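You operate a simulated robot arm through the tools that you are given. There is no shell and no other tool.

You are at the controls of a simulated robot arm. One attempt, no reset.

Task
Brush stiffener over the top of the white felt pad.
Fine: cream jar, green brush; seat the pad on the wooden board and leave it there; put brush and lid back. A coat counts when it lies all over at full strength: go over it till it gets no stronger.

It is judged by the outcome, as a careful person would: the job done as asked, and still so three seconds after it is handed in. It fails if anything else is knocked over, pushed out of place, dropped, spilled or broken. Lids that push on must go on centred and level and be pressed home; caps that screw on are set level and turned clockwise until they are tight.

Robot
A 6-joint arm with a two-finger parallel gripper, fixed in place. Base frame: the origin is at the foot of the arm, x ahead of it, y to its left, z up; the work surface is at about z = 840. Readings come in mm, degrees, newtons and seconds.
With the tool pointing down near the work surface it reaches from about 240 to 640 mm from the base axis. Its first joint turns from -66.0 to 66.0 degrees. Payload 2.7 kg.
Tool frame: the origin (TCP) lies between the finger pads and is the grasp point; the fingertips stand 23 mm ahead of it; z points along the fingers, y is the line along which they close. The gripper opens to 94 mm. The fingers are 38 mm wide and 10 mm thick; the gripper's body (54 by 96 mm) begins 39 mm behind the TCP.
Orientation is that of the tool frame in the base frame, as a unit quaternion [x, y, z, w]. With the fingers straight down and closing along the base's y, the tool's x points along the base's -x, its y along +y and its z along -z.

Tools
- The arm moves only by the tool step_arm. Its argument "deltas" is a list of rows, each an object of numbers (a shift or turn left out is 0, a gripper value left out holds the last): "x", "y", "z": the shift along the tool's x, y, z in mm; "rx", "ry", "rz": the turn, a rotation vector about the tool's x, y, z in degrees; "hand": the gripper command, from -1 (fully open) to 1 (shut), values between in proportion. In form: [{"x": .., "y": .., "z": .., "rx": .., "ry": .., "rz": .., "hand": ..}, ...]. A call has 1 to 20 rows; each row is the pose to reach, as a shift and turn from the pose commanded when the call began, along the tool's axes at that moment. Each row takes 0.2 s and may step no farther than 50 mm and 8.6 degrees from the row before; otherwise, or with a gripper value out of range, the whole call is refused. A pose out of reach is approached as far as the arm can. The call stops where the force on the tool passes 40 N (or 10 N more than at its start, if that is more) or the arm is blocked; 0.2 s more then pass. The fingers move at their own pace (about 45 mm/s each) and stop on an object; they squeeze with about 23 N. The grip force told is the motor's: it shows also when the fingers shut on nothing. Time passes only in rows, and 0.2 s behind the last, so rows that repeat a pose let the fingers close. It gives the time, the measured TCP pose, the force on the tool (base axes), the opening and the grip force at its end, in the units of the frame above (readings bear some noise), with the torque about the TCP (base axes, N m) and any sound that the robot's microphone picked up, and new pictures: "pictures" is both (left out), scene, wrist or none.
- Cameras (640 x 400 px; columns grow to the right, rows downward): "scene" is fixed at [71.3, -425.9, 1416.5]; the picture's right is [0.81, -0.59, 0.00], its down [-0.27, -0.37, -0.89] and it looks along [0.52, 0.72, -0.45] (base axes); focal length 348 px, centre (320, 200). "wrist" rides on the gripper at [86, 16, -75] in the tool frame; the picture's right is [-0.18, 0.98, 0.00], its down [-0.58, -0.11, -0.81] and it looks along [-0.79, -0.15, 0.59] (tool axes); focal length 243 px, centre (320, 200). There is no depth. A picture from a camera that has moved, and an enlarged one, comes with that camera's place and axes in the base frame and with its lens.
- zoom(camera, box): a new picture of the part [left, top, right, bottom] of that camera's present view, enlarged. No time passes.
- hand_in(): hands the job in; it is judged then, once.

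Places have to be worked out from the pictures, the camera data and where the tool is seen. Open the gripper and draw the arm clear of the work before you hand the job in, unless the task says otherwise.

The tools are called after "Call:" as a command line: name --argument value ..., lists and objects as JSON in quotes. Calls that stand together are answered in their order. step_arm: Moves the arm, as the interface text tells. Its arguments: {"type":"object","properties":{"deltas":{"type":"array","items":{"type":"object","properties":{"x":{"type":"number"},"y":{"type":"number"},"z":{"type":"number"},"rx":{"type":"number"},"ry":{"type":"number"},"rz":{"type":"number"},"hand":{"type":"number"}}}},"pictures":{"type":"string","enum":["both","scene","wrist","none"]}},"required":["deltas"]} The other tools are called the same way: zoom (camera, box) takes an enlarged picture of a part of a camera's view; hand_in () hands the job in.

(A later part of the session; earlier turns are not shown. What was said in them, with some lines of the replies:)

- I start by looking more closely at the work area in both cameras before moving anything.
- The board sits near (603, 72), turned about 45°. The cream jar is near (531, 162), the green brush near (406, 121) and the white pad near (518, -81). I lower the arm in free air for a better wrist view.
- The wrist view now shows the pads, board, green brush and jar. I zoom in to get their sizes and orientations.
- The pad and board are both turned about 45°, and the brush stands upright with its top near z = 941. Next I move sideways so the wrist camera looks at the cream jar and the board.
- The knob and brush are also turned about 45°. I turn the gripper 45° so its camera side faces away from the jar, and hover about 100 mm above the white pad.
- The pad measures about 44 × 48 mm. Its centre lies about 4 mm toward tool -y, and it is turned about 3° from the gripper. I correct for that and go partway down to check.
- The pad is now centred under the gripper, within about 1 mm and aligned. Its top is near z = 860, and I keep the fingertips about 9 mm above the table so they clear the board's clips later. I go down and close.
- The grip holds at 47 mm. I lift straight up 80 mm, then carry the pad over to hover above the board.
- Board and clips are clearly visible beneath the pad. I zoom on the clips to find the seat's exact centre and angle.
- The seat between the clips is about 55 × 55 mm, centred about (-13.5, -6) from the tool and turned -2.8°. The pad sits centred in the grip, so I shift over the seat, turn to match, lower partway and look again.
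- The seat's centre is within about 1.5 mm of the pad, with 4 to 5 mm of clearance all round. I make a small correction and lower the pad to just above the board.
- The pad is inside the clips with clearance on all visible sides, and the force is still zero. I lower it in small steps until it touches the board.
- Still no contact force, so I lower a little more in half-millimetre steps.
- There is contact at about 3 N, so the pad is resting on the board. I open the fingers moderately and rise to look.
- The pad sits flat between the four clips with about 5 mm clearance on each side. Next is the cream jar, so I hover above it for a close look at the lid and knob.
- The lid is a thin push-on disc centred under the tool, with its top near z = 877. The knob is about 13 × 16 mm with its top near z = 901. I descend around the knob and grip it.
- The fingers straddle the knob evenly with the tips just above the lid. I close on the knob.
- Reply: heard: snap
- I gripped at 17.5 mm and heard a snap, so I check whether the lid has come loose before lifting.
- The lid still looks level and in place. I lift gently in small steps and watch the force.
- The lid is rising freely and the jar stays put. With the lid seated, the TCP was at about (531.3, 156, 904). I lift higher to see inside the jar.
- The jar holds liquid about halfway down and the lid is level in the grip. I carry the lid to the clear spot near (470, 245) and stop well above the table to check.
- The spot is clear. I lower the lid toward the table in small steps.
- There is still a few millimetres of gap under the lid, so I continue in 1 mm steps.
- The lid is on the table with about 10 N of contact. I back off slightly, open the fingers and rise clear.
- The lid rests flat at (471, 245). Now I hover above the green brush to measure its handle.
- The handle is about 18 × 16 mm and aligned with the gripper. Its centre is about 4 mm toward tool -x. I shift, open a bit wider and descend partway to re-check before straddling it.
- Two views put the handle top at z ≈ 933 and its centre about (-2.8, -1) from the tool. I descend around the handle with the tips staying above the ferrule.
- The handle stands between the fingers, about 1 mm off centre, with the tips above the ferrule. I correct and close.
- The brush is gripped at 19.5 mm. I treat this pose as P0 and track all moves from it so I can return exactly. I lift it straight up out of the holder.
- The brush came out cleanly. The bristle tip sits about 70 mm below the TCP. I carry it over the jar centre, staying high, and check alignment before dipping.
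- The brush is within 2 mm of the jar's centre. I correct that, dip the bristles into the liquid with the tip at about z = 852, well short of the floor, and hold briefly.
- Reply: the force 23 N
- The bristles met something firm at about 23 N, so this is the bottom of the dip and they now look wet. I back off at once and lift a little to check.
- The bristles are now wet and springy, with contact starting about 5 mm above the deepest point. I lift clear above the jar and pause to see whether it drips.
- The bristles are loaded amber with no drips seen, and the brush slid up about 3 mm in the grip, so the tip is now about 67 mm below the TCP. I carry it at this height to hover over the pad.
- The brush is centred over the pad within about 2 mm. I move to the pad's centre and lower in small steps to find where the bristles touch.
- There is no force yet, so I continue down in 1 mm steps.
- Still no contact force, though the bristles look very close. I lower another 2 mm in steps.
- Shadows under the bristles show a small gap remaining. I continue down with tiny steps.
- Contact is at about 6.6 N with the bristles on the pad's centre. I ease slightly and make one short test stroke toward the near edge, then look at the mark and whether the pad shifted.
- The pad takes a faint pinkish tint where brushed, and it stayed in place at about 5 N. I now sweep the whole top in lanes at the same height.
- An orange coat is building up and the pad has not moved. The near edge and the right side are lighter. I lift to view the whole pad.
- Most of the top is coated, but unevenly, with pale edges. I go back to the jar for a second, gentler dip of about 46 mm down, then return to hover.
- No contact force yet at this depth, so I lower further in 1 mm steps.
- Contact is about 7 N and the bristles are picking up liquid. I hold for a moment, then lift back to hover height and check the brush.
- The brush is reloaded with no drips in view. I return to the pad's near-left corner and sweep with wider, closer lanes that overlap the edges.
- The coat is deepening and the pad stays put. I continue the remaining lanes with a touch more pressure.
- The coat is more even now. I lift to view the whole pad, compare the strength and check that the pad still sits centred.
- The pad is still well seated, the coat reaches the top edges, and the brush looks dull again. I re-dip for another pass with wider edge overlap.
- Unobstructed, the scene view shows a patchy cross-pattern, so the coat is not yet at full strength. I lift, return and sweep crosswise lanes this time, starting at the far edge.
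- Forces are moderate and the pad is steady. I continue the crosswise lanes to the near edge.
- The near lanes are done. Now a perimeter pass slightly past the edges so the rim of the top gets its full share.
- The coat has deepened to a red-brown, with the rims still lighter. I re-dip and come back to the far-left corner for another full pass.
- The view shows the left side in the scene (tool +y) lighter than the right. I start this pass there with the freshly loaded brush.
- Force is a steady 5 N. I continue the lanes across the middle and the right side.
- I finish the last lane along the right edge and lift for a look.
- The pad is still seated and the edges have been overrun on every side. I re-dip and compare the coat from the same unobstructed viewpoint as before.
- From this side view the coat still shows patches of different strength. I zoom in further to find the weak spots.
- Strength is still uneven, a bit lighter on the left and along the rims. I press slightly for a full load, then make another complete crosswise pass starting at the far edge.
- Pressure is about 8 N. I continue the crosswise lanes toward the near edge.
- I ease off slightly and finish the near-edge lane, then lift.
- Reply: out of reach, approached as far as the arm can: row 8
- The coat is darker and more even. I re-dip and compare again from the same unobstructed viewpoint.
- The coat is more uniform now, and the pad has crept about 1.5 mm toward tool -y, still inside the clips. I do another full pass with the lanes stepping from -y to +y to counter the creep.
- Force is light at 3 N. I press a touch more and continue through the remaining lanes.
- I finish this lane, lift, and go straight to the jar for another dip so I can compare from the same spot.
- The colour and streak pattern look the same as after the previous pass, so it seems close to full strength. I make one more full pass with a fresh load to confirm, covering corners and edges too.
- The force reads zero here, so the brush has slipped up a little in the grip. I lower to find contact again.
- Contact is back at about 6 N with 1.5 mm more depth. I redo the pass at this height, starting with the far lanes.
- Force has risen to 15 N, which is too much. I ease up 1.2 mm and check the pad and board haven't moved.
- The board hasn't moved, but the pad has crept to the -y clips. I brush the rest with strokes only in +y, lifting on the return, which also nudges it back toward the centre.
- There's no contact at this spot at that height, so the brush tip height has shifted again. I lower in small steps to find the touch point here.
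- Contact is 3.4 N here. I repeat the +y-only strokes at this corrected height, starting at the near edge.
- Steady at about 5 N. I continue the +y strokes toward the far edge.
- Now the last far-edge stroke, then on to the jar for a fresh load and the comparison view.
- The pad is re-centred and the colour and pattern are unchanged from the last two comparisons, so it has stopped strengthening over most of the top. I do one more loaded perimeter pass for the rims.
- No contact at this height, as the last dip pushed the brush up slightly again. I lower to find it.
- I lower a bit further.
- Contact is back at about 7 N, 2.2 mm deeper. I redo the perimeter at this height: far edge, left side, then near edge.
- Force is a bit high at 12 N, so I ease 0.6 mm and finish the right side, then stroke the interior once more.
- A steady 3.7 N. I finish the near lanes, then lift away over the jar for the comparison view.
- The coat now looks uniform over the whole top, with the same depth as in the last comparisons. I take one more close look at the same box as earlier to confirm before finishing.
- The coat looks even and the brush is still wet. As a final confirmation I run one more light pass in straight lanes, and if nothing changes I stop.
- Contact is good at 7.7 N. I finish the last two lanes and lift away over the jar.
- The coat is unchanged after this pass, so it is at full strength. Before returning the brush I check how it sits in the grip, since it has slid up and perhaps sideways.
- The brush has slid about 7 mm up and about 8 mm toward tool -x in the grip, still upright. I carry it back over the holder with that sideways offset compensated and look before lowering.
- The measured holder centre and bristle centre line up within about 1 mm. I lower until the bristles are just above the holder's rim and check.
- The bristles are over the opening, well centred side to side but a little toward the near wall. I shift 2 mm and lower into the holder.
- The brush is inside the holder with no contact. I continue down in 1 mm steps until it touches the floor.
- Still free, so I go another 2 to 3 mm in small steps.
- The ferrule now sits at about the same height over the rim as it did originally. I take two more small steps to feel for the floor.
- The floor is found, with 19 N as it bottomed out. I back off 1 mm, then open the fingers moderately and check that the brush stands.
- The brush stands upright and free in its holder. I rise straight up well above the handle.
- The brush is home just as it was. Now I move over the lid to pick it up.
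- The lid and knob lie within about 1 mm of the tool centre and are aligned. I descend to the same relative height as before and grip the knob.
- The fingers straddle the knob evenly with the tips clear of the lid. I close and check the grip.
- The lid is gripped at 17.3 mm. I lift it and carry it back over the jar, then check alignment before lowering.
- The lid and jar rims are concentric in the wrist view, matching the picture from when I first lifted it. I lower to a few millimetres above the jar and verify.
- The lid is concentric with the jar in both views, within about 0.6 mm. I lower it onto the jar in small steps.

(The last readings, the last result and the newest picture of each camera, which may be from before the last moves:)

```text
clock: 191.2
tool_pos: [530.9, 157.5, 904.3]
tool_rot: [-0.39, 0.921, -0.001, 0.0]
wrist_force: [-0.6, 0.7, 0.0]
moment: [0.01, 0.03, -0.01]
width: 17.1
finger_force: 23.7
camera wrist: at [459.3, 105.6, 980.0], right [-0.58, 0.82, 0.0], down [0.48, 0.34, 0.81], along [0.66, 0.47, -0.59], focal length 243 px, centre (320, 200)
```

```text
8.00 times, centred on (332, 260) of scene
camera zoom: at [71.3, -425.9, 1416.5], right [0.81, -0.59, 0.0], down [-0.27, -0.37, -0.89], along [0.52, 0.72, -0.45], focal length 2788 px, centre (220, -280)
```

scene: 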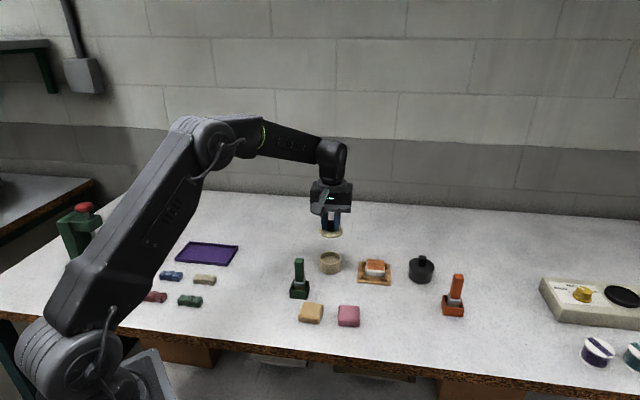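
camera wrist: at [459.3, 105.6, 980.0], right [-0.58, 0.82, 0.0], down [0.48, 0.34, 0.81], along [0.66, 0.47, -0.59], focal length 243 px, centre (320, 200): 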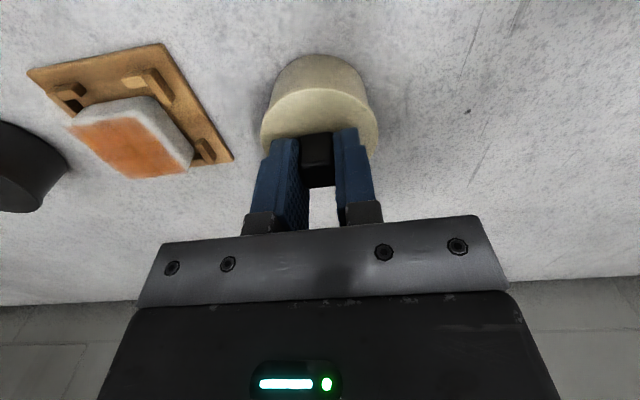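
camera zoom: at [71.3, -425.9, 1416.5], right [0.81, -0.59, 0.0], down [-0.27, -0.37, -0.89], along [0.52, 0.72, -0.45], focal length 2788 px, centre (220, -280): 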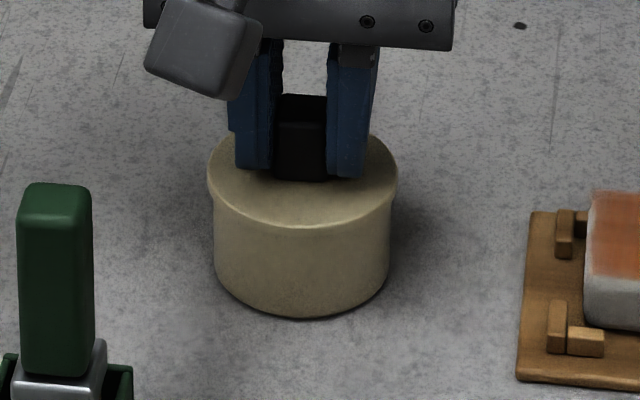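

The lid is almost down and there's no force yet. I continue pressing gently and listen for it to click home.

Call:
step_arm --deltas '[{"z": 1}, {"z": 2}, {"z": 3}, {"z": 3}]' --pictures "none"

Call:
zoom --camera "scene" --box '[305, 235, 360, 285]'

```text
clock: 192.2
tool_pos: [531.1, 157.8, 903.9]
tool_rot: [-0.39, 0.921, 0.0, 0.001]
wrist_force: [-8.5, -4.9, 21.9]
moment: [-0.24, 0.36, -0.01]
width: 17.1
finger_force: 22.7
heard: snap
```

```text
8.00 times, centred on (332, 260) of scene
camera zoom: at [70.7, -426.1, 1416.5], right [0.81, -0.59, 0.0], down [-0.27, -0.37, -0.89], along [0.53, 0.72, -0.45], focal length 2788 px, centre (220, -280)
```

zoom: 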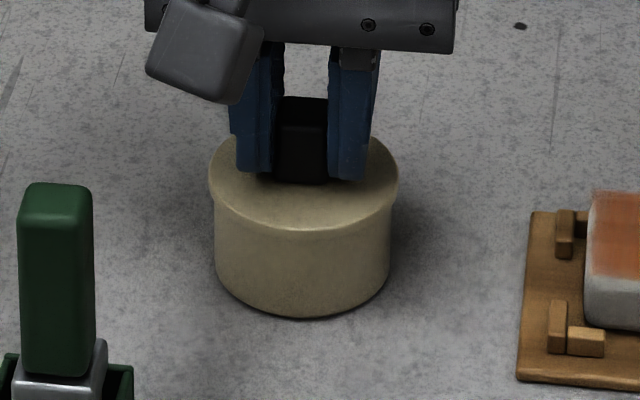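

I heard the snap at about 22 N and the lid sits flush and level. I relax the push a little, open the fingers without pulling up, and then rise.

Call:
step_arm --deltas '[{"z": -1.5, "hand": 1}, {"z": -1.5, "hand": 0.5}, {"z": -1.5, "hand": 0.2}, {"z": -1.5, "hand": 0.1}, {"z": -1.5, "hand": 0.1}]' --pictures "wrist"

Call:
zoom --camera "scene" --box '[305, 235, 360, 285]'

Call:
zoom --camera "wrist" --box '[240, 40, 400, 220]'

```text
clock: 193.4
tool_pos: [531.3, 158.5, 904.5]
tool_rot: [-0.391, 0.92, -0.001, -0.001]
wrist_force: [-0.3, -0.1, -1.0]
moment: [0.04, -0.04, -0.01]
width: 42.3
finger_force: 0.2
camera wrist: at [459.0, 105.6, 978.4], right [-0.58, 0.82, 0.0], down [0.48, 0.34, 0.81], along [0.66, 0.47, -0.59], focal length 243 px, centre (320, 200)
```

wrist: 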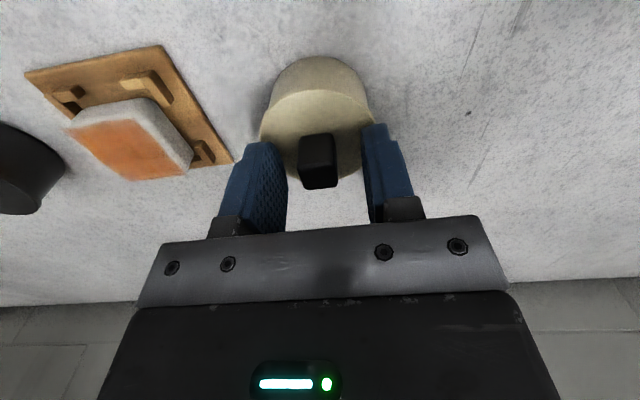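

```text
8.00 times, centred on (332, 260) of scene
camera zoom: at [71.3, -425.9, 1416.5], right [0.81, -0.59, 0.0], down [-0.27, -0.37, -0.89], along [0.52, 0.72, -0.45], focal length 2788 px, centre (220, -280)
```

zoom: 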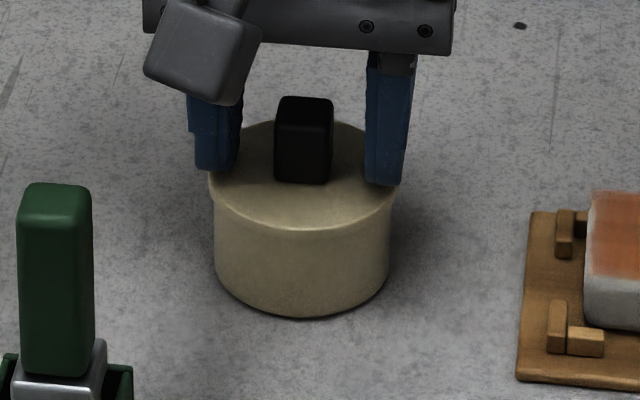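

```text
2.22 times, centred on (320, 130) of wrist
camera zoom: at [459.0, 105.6, 978.4], right [-0.58, 0.82, 0.0], down [0.48, 0.34, 0.81], along [0.66, 0.47, -0.59], focal length 539 px, centre (320, 356)
```

zoom: 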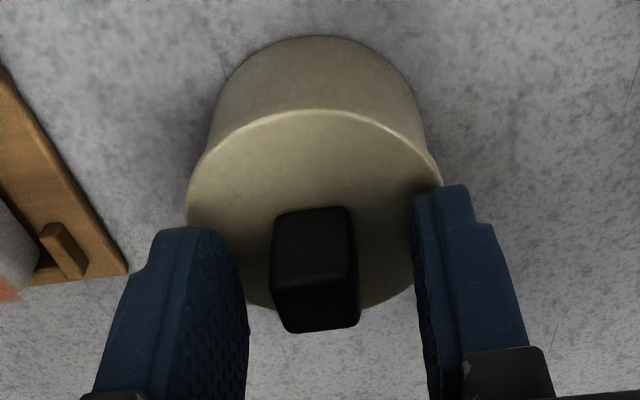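

The lid looks exactly as it did at the start: centred, level and flush. I rise straight up, open the gripper, and survey everything.

Call:
step_arm --deltas '[{"z": -15, "hand": 0.1}, {"z": -45, "hand": 0.1}, {"z": -85, "hand": -0.5}, {"z": -130, "hand": -1}, {"z": -175, "hand": -1}, {"z": -205, "hand": -1}, {"z": -205, "hand": -1}]' --pictures "both"

Call:
zoom --camera "scene" --box '[270, 230, 490, 350]'

Call:
zoom --camera "scene" --box '[305, 240, 355, 285]'

Call:
zoom --camera "scene" --box '[355, 245, 395, 290]'

```text
clock: 195.0
tool_pos: [532.7, 157.8, 1107.8]
tool_rot: [-0.39, 0.921, 0.0, 0.0]
wrist_force: [0.0, 0.9, -0.5]
moment: [-0.03, 0.0, -0.04]
width: 94.1
finger_force: 0.1
camera wrist: at [459.4, 105.9, 1183.1], right [-0.58, 0.82, 0.0], down [0.48, 0.34, 0.81], along [0.66, 0.47, -0.59], focal length 243 px, centre (320, 200)
```

scene: 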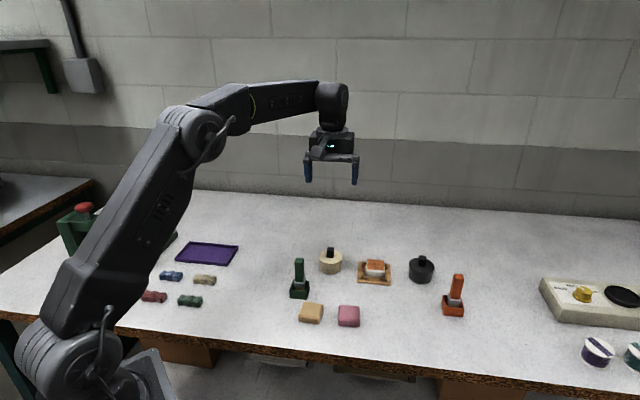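
wrist: 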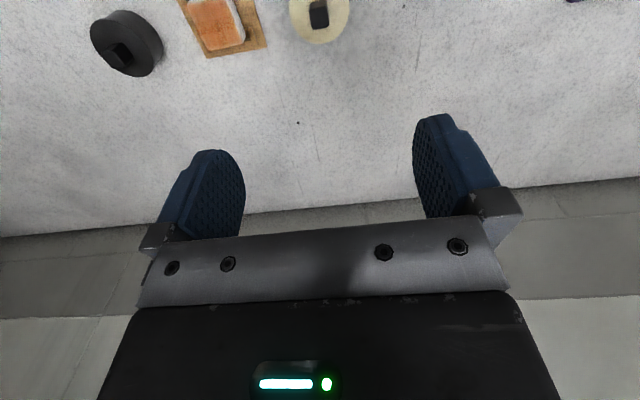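

```text
2.91 times, centred on (380, 290) of scene
camera zoom: at [71.3, -425.9, 1416.5], right [0.81, -0.59, 0.0], down [-0.27, -0.37, -0.89], along [0.52, 0.72, -0.45], focal length 1014 px, centre (146, -62)
```

zoom: 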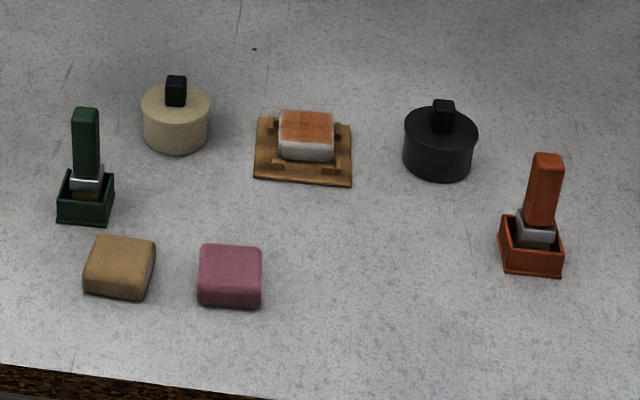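

```text
8.89 times, centred on (330, 262) of scene
camera zoom: at [71.3, -425.9, 1416.5], right [0.81, -0.59, 0.0], down [-0.27, -0.37, -0.89], along [0.52, 0.72, -0.45], focal length 3098 px, centre (231, -356)
```

zoom: 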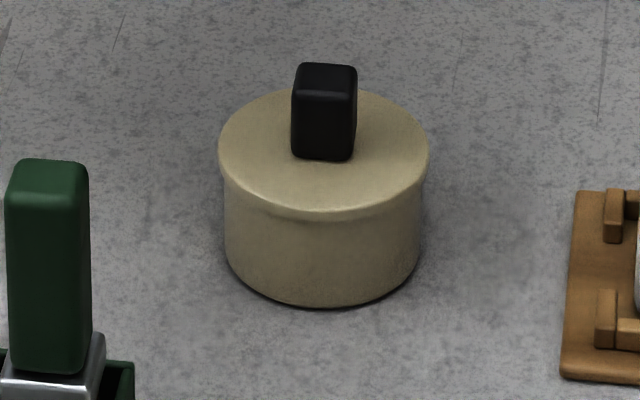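

```text
8.89 times, centred on (375, 268) of scene
camera zoom: at [71.3, -425.9, 1416.5], right [0.81, -0.59, 0.0], down [-0.27, -0.37, -0.89], along [0.52, 0.72, -0.45], focal length 3098 px, centre (-169, -400)
```

zoom: 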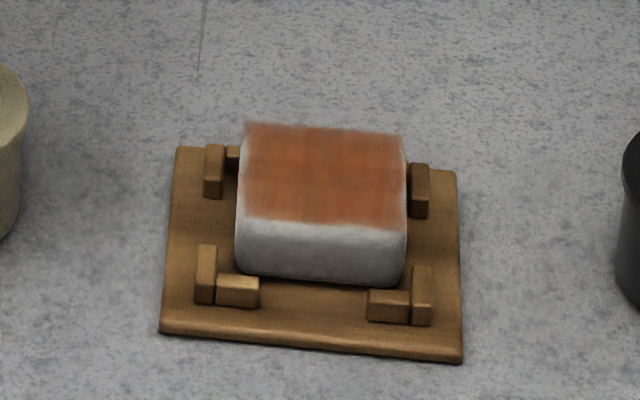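

Jar, lid, brush and board all look as they should. I move the arm off to the side for one unshadowed look at the coat from the wrist camera before handing in.

Call:
step_arm --deltas '[{"x": 31, "y": -23}, {"x": 63, "y": -46}, {"x": 94, "y": -69}, {"x": 125.5, "y": -91.5}, {"x": 125.5, "y": -91.5, "z": 45}, {"x": 125.5, "y": -91.5, "z": 90}, {"x": 125.5, "y": -91.5, "z": 135}, {"x": 125.5, "y": -91.5, "z": 150}, {"x": 125.5, "y": -91.5, "z": 150}]' --pictures "both"

Call:
zoom --camera "wrist" --box '[270, 130, 370, 220]'

Call:
zoom --camera "scene" --box '[364, 255, 388, 279]'

```text
clock: 197.0
tool_pos: [510.3, 2.8, 957.5]
tool_rot: [-0.39, 0.921, 0.0, 0.0]
wrist_force: [0.5, 0.3, 0.3]
moment: [-0.04, 0.01, -0.02]
width: 94.0
finger_force: 0.1
camera wrist: at [437.9, -48.7, 1033.0], right [-0.58, 0.82, 0.0], down [0.48, 0.34, 0.81], along [0.66, 0.47, -0.59], focal length 243 px, centre (320, 200)
```

scene: 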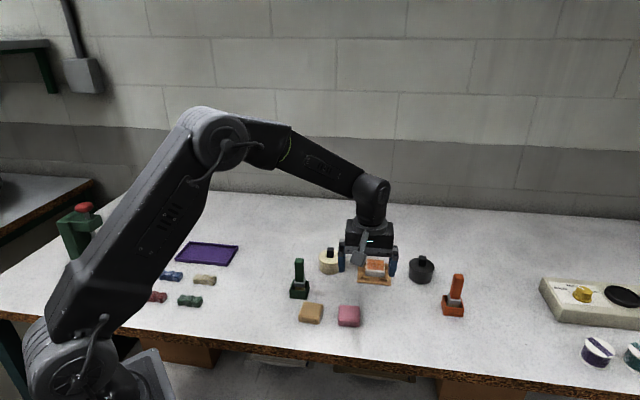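
wrist: 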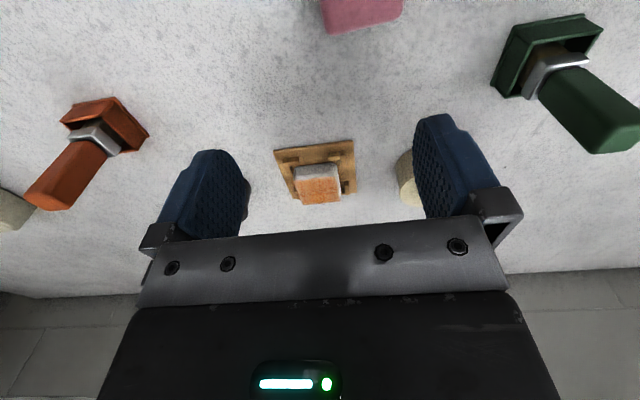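

```text
4.44 times, centred on (320, 175) of wrist
camera zoom: at [437.9, -48.7, 1033.0], right [-0.58, 0.82, 0.0], down [0.48, 0.34, 0.81], along [0.66, 0.47, -0.59], focal length 1078 px, centre (320, 311)
```

zoom: 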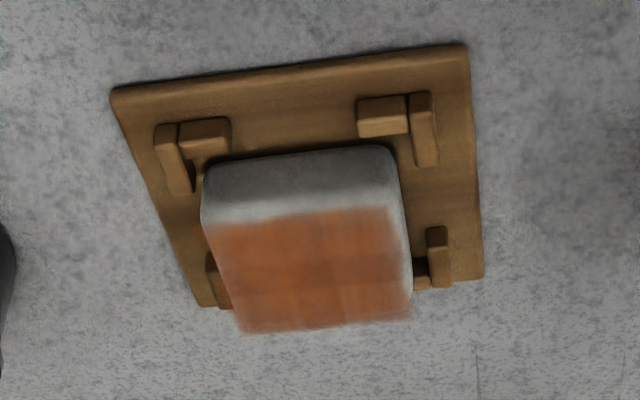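

```text
16.00 times, centred on (376, 267) of scene
camera zoom: at [71.3, -425.9, 1416.5], right [0.81, -0.59, 0.0], down [-0.27, -0.37, -0.89], along [0.52, 0.72, -0.45], focal length 5576 px, centre (-576, -872)
```

zoom: 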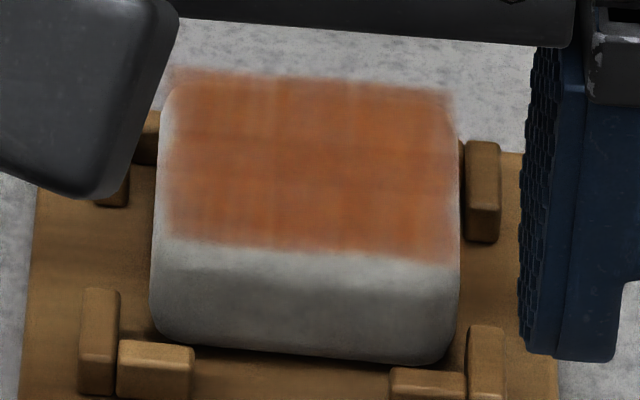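

I take a maximum zoom on the coat to judge whether the remaining texture is just the brush grain or real weak spots.

Call:
zoom --camera "scene" --box '[369, 258, 385, 272]'

Call:
zoom --camera "wrist" --box '[295, 170, 345, 210]'

```text
16.00 times, centred on (377, 265) of scene
camera zoom: at [71.3, -425.9, 1416.5], right [0.81, -0.59, 0.0], down [-0.27, -0.37, -0.89], along [0.52, 0.72, -0.45], focal length 5576 px, centre (-592, -840)
```

zoom: 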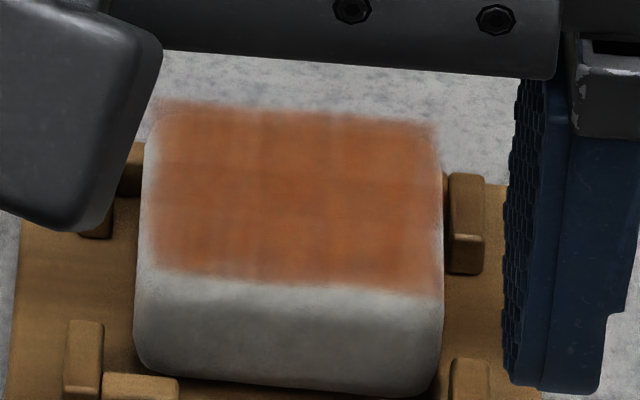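

```text
10.00 times, centred on (320, 190) of wrist
camera zoom: at [437.9, -48.7, 1033.0], right [-0.58, 0.82, 0.0], down [0.48, 0.34, 0.81], along [0.66, 0.47, -0.59], focal length 2426 px, centre (320, 300)
```

zoom: 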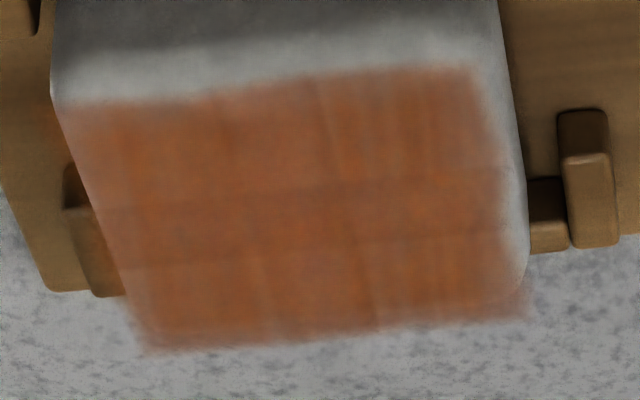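

The coat shows the same tone in every part, with only fixed brush grain and soft edges. The work is finished, so I draw the arm up and clear with the gripper open.

Call:
step_arm --deltas '[{"z": -45, "hand": -1}, {"z": -90, "hand": -1}, {"z": -135, "hand": -1}, {"x": 30, "z": -180, "hand": -1}, {"x": 70, "y": 20, "z": -200, "hand": -1}, {"x": 90, "y": 30, "z": -200, "hand": -1}, {"x": 90, "y": 30, "z": -200, "hand": -1}]' --pictures "scene"

Call:
zoom --camera "scene" --box '[270, 230, 490, 350]'

```text
refused: row 4 steps farther than a row can; nothing moved
```

```text
2.91 times, centred on (380, 290) of scene
camera zoom: at [71.3, -425.9, 1416.5], right [0.81, -0.59, 0.0], down [-0.27, -0.37, -0.89], along [0.52, 0.72, -0.45], focal length 1014 px, centre (146, -62)
```

zoom: 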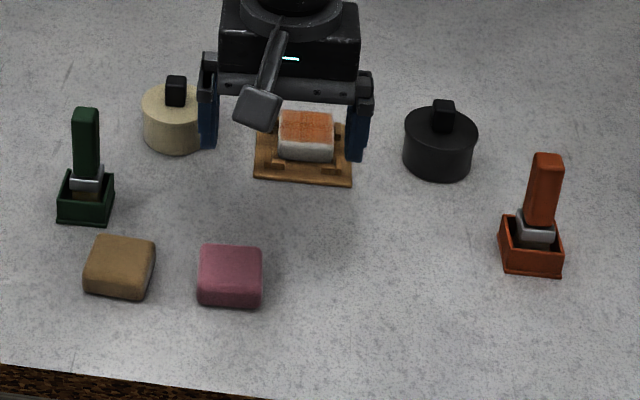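

That call was refused because one row stepped too far, and nothing moved. I repeat the retreat with smaller steps.

Call:
step_arm --deltas '[{"z": -40, "hand": -1}, {"z": -80, "hand": -1}, {"z": -120, "hand": -1}, {"z": -160, "hand": -1}, {"z": -200, "hand": -1}, {"x": 35, "y": 10, "z": -200, "hand": -1}, {"x": 70, "y": 20, "z": -200, "hand": -1}, {"x": 90, "y": 30, "z": -200, "hand": -1}, {"x": 90, "y": 30, "z": -200, "hand": -1}]' --pictures "scene"

Call:
zoom --camera "scene" --box '[270, 230, 490, 350]'

Call:
zoom --camera "scene" --box '[364, 255, 388, 279]'

```text
clock: 199.0
tool_pos: [425.3, -39.2, 1158.4]
tool_rot: [-0.391, 0.921, 0.0, 0.0]
wrist_force: [0.0, -0.4, -0.1]
moment: [0.01, -0.02, -0.01]
width: 94.2
finger_force: 0.1
```

scene: 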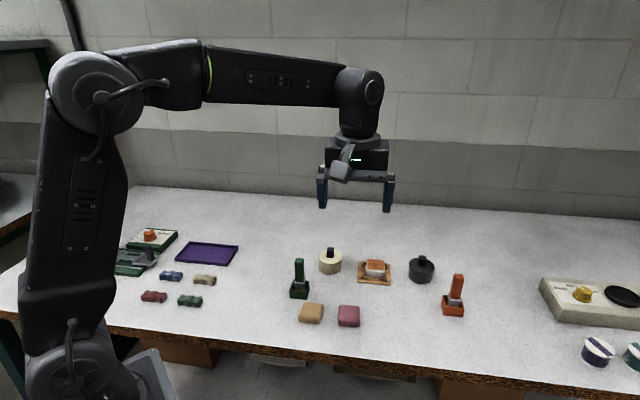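

```text
2.91 times, centred on (380, 290) of scene
camera zoom: at [71.3, -425.9, 1416.5], right [0.81, -0.59, 0.0], down [-0.27, -0.37, -0.89], along [0.52, 0.72, -0.45], focal length 1014 px, centre (146, -62)
```

zoom: 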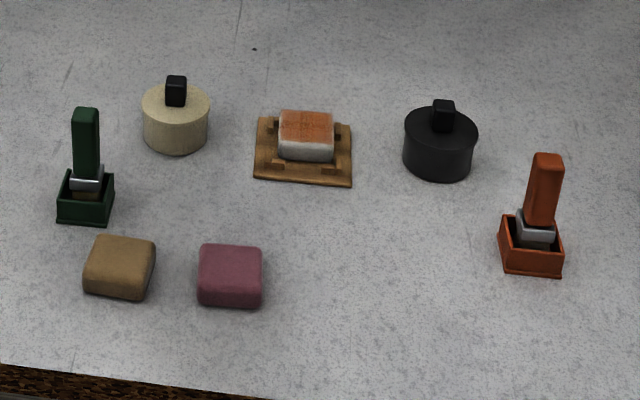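

```text
16.00 times, centred on (376, 267) of scene
camera zoom: at [71.3, -425.9, 1416.5], right [0.81, -0.59, 0.0], down [-0.27, -0.37, -0.89], along [0.52, 0.72, -0.45], focal length 5576 px, centre (-576, -872)
```

zoom: 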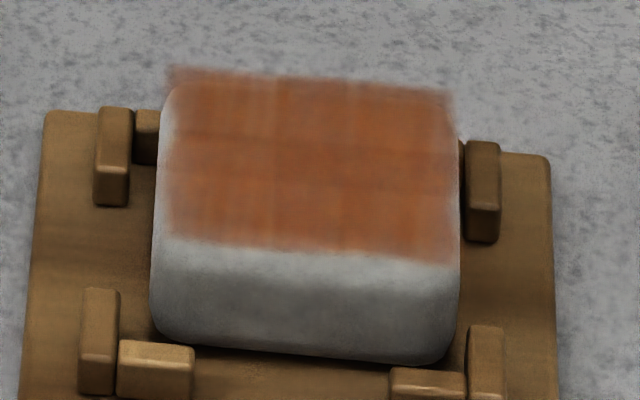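

Everything is in place: the white pad is coated all over and seated between the clips, the green brush is in its holder, and the lid is pressed on level. The other items haven't moved, and the arm is clear with the gripper open, so I hand in.

Call:
hand_in

```text
The job is handed in.
```

I coated the white pad all over with stiffener from the cream jar, using the green brush, and handed the job in. I haven't been told how it was judged.

- **Pad:** It sits flat between the four clips on the wooden board. It crept a few millimetres while I brushed, but stayed inside the clips.
- **Coat:** I made about nine passes over the top. The last few didn't make it any stronger, judging by eye from the camera pictures. A faint streak pattern and soft edges remain. They looked the same pass after pass, so I took them for brush grain, not weak spots.
- **Brush:** It slid up and sideways in the gripper while I worked. I allowed for that, and it is back standing upright in its holder.
- **Lid:** It is back on the jar, centred and level. I pressed it until it snapped.

In the final pictures the other items hadn't moved and I saw no drips or spills. The arm is clear with the gripper open.
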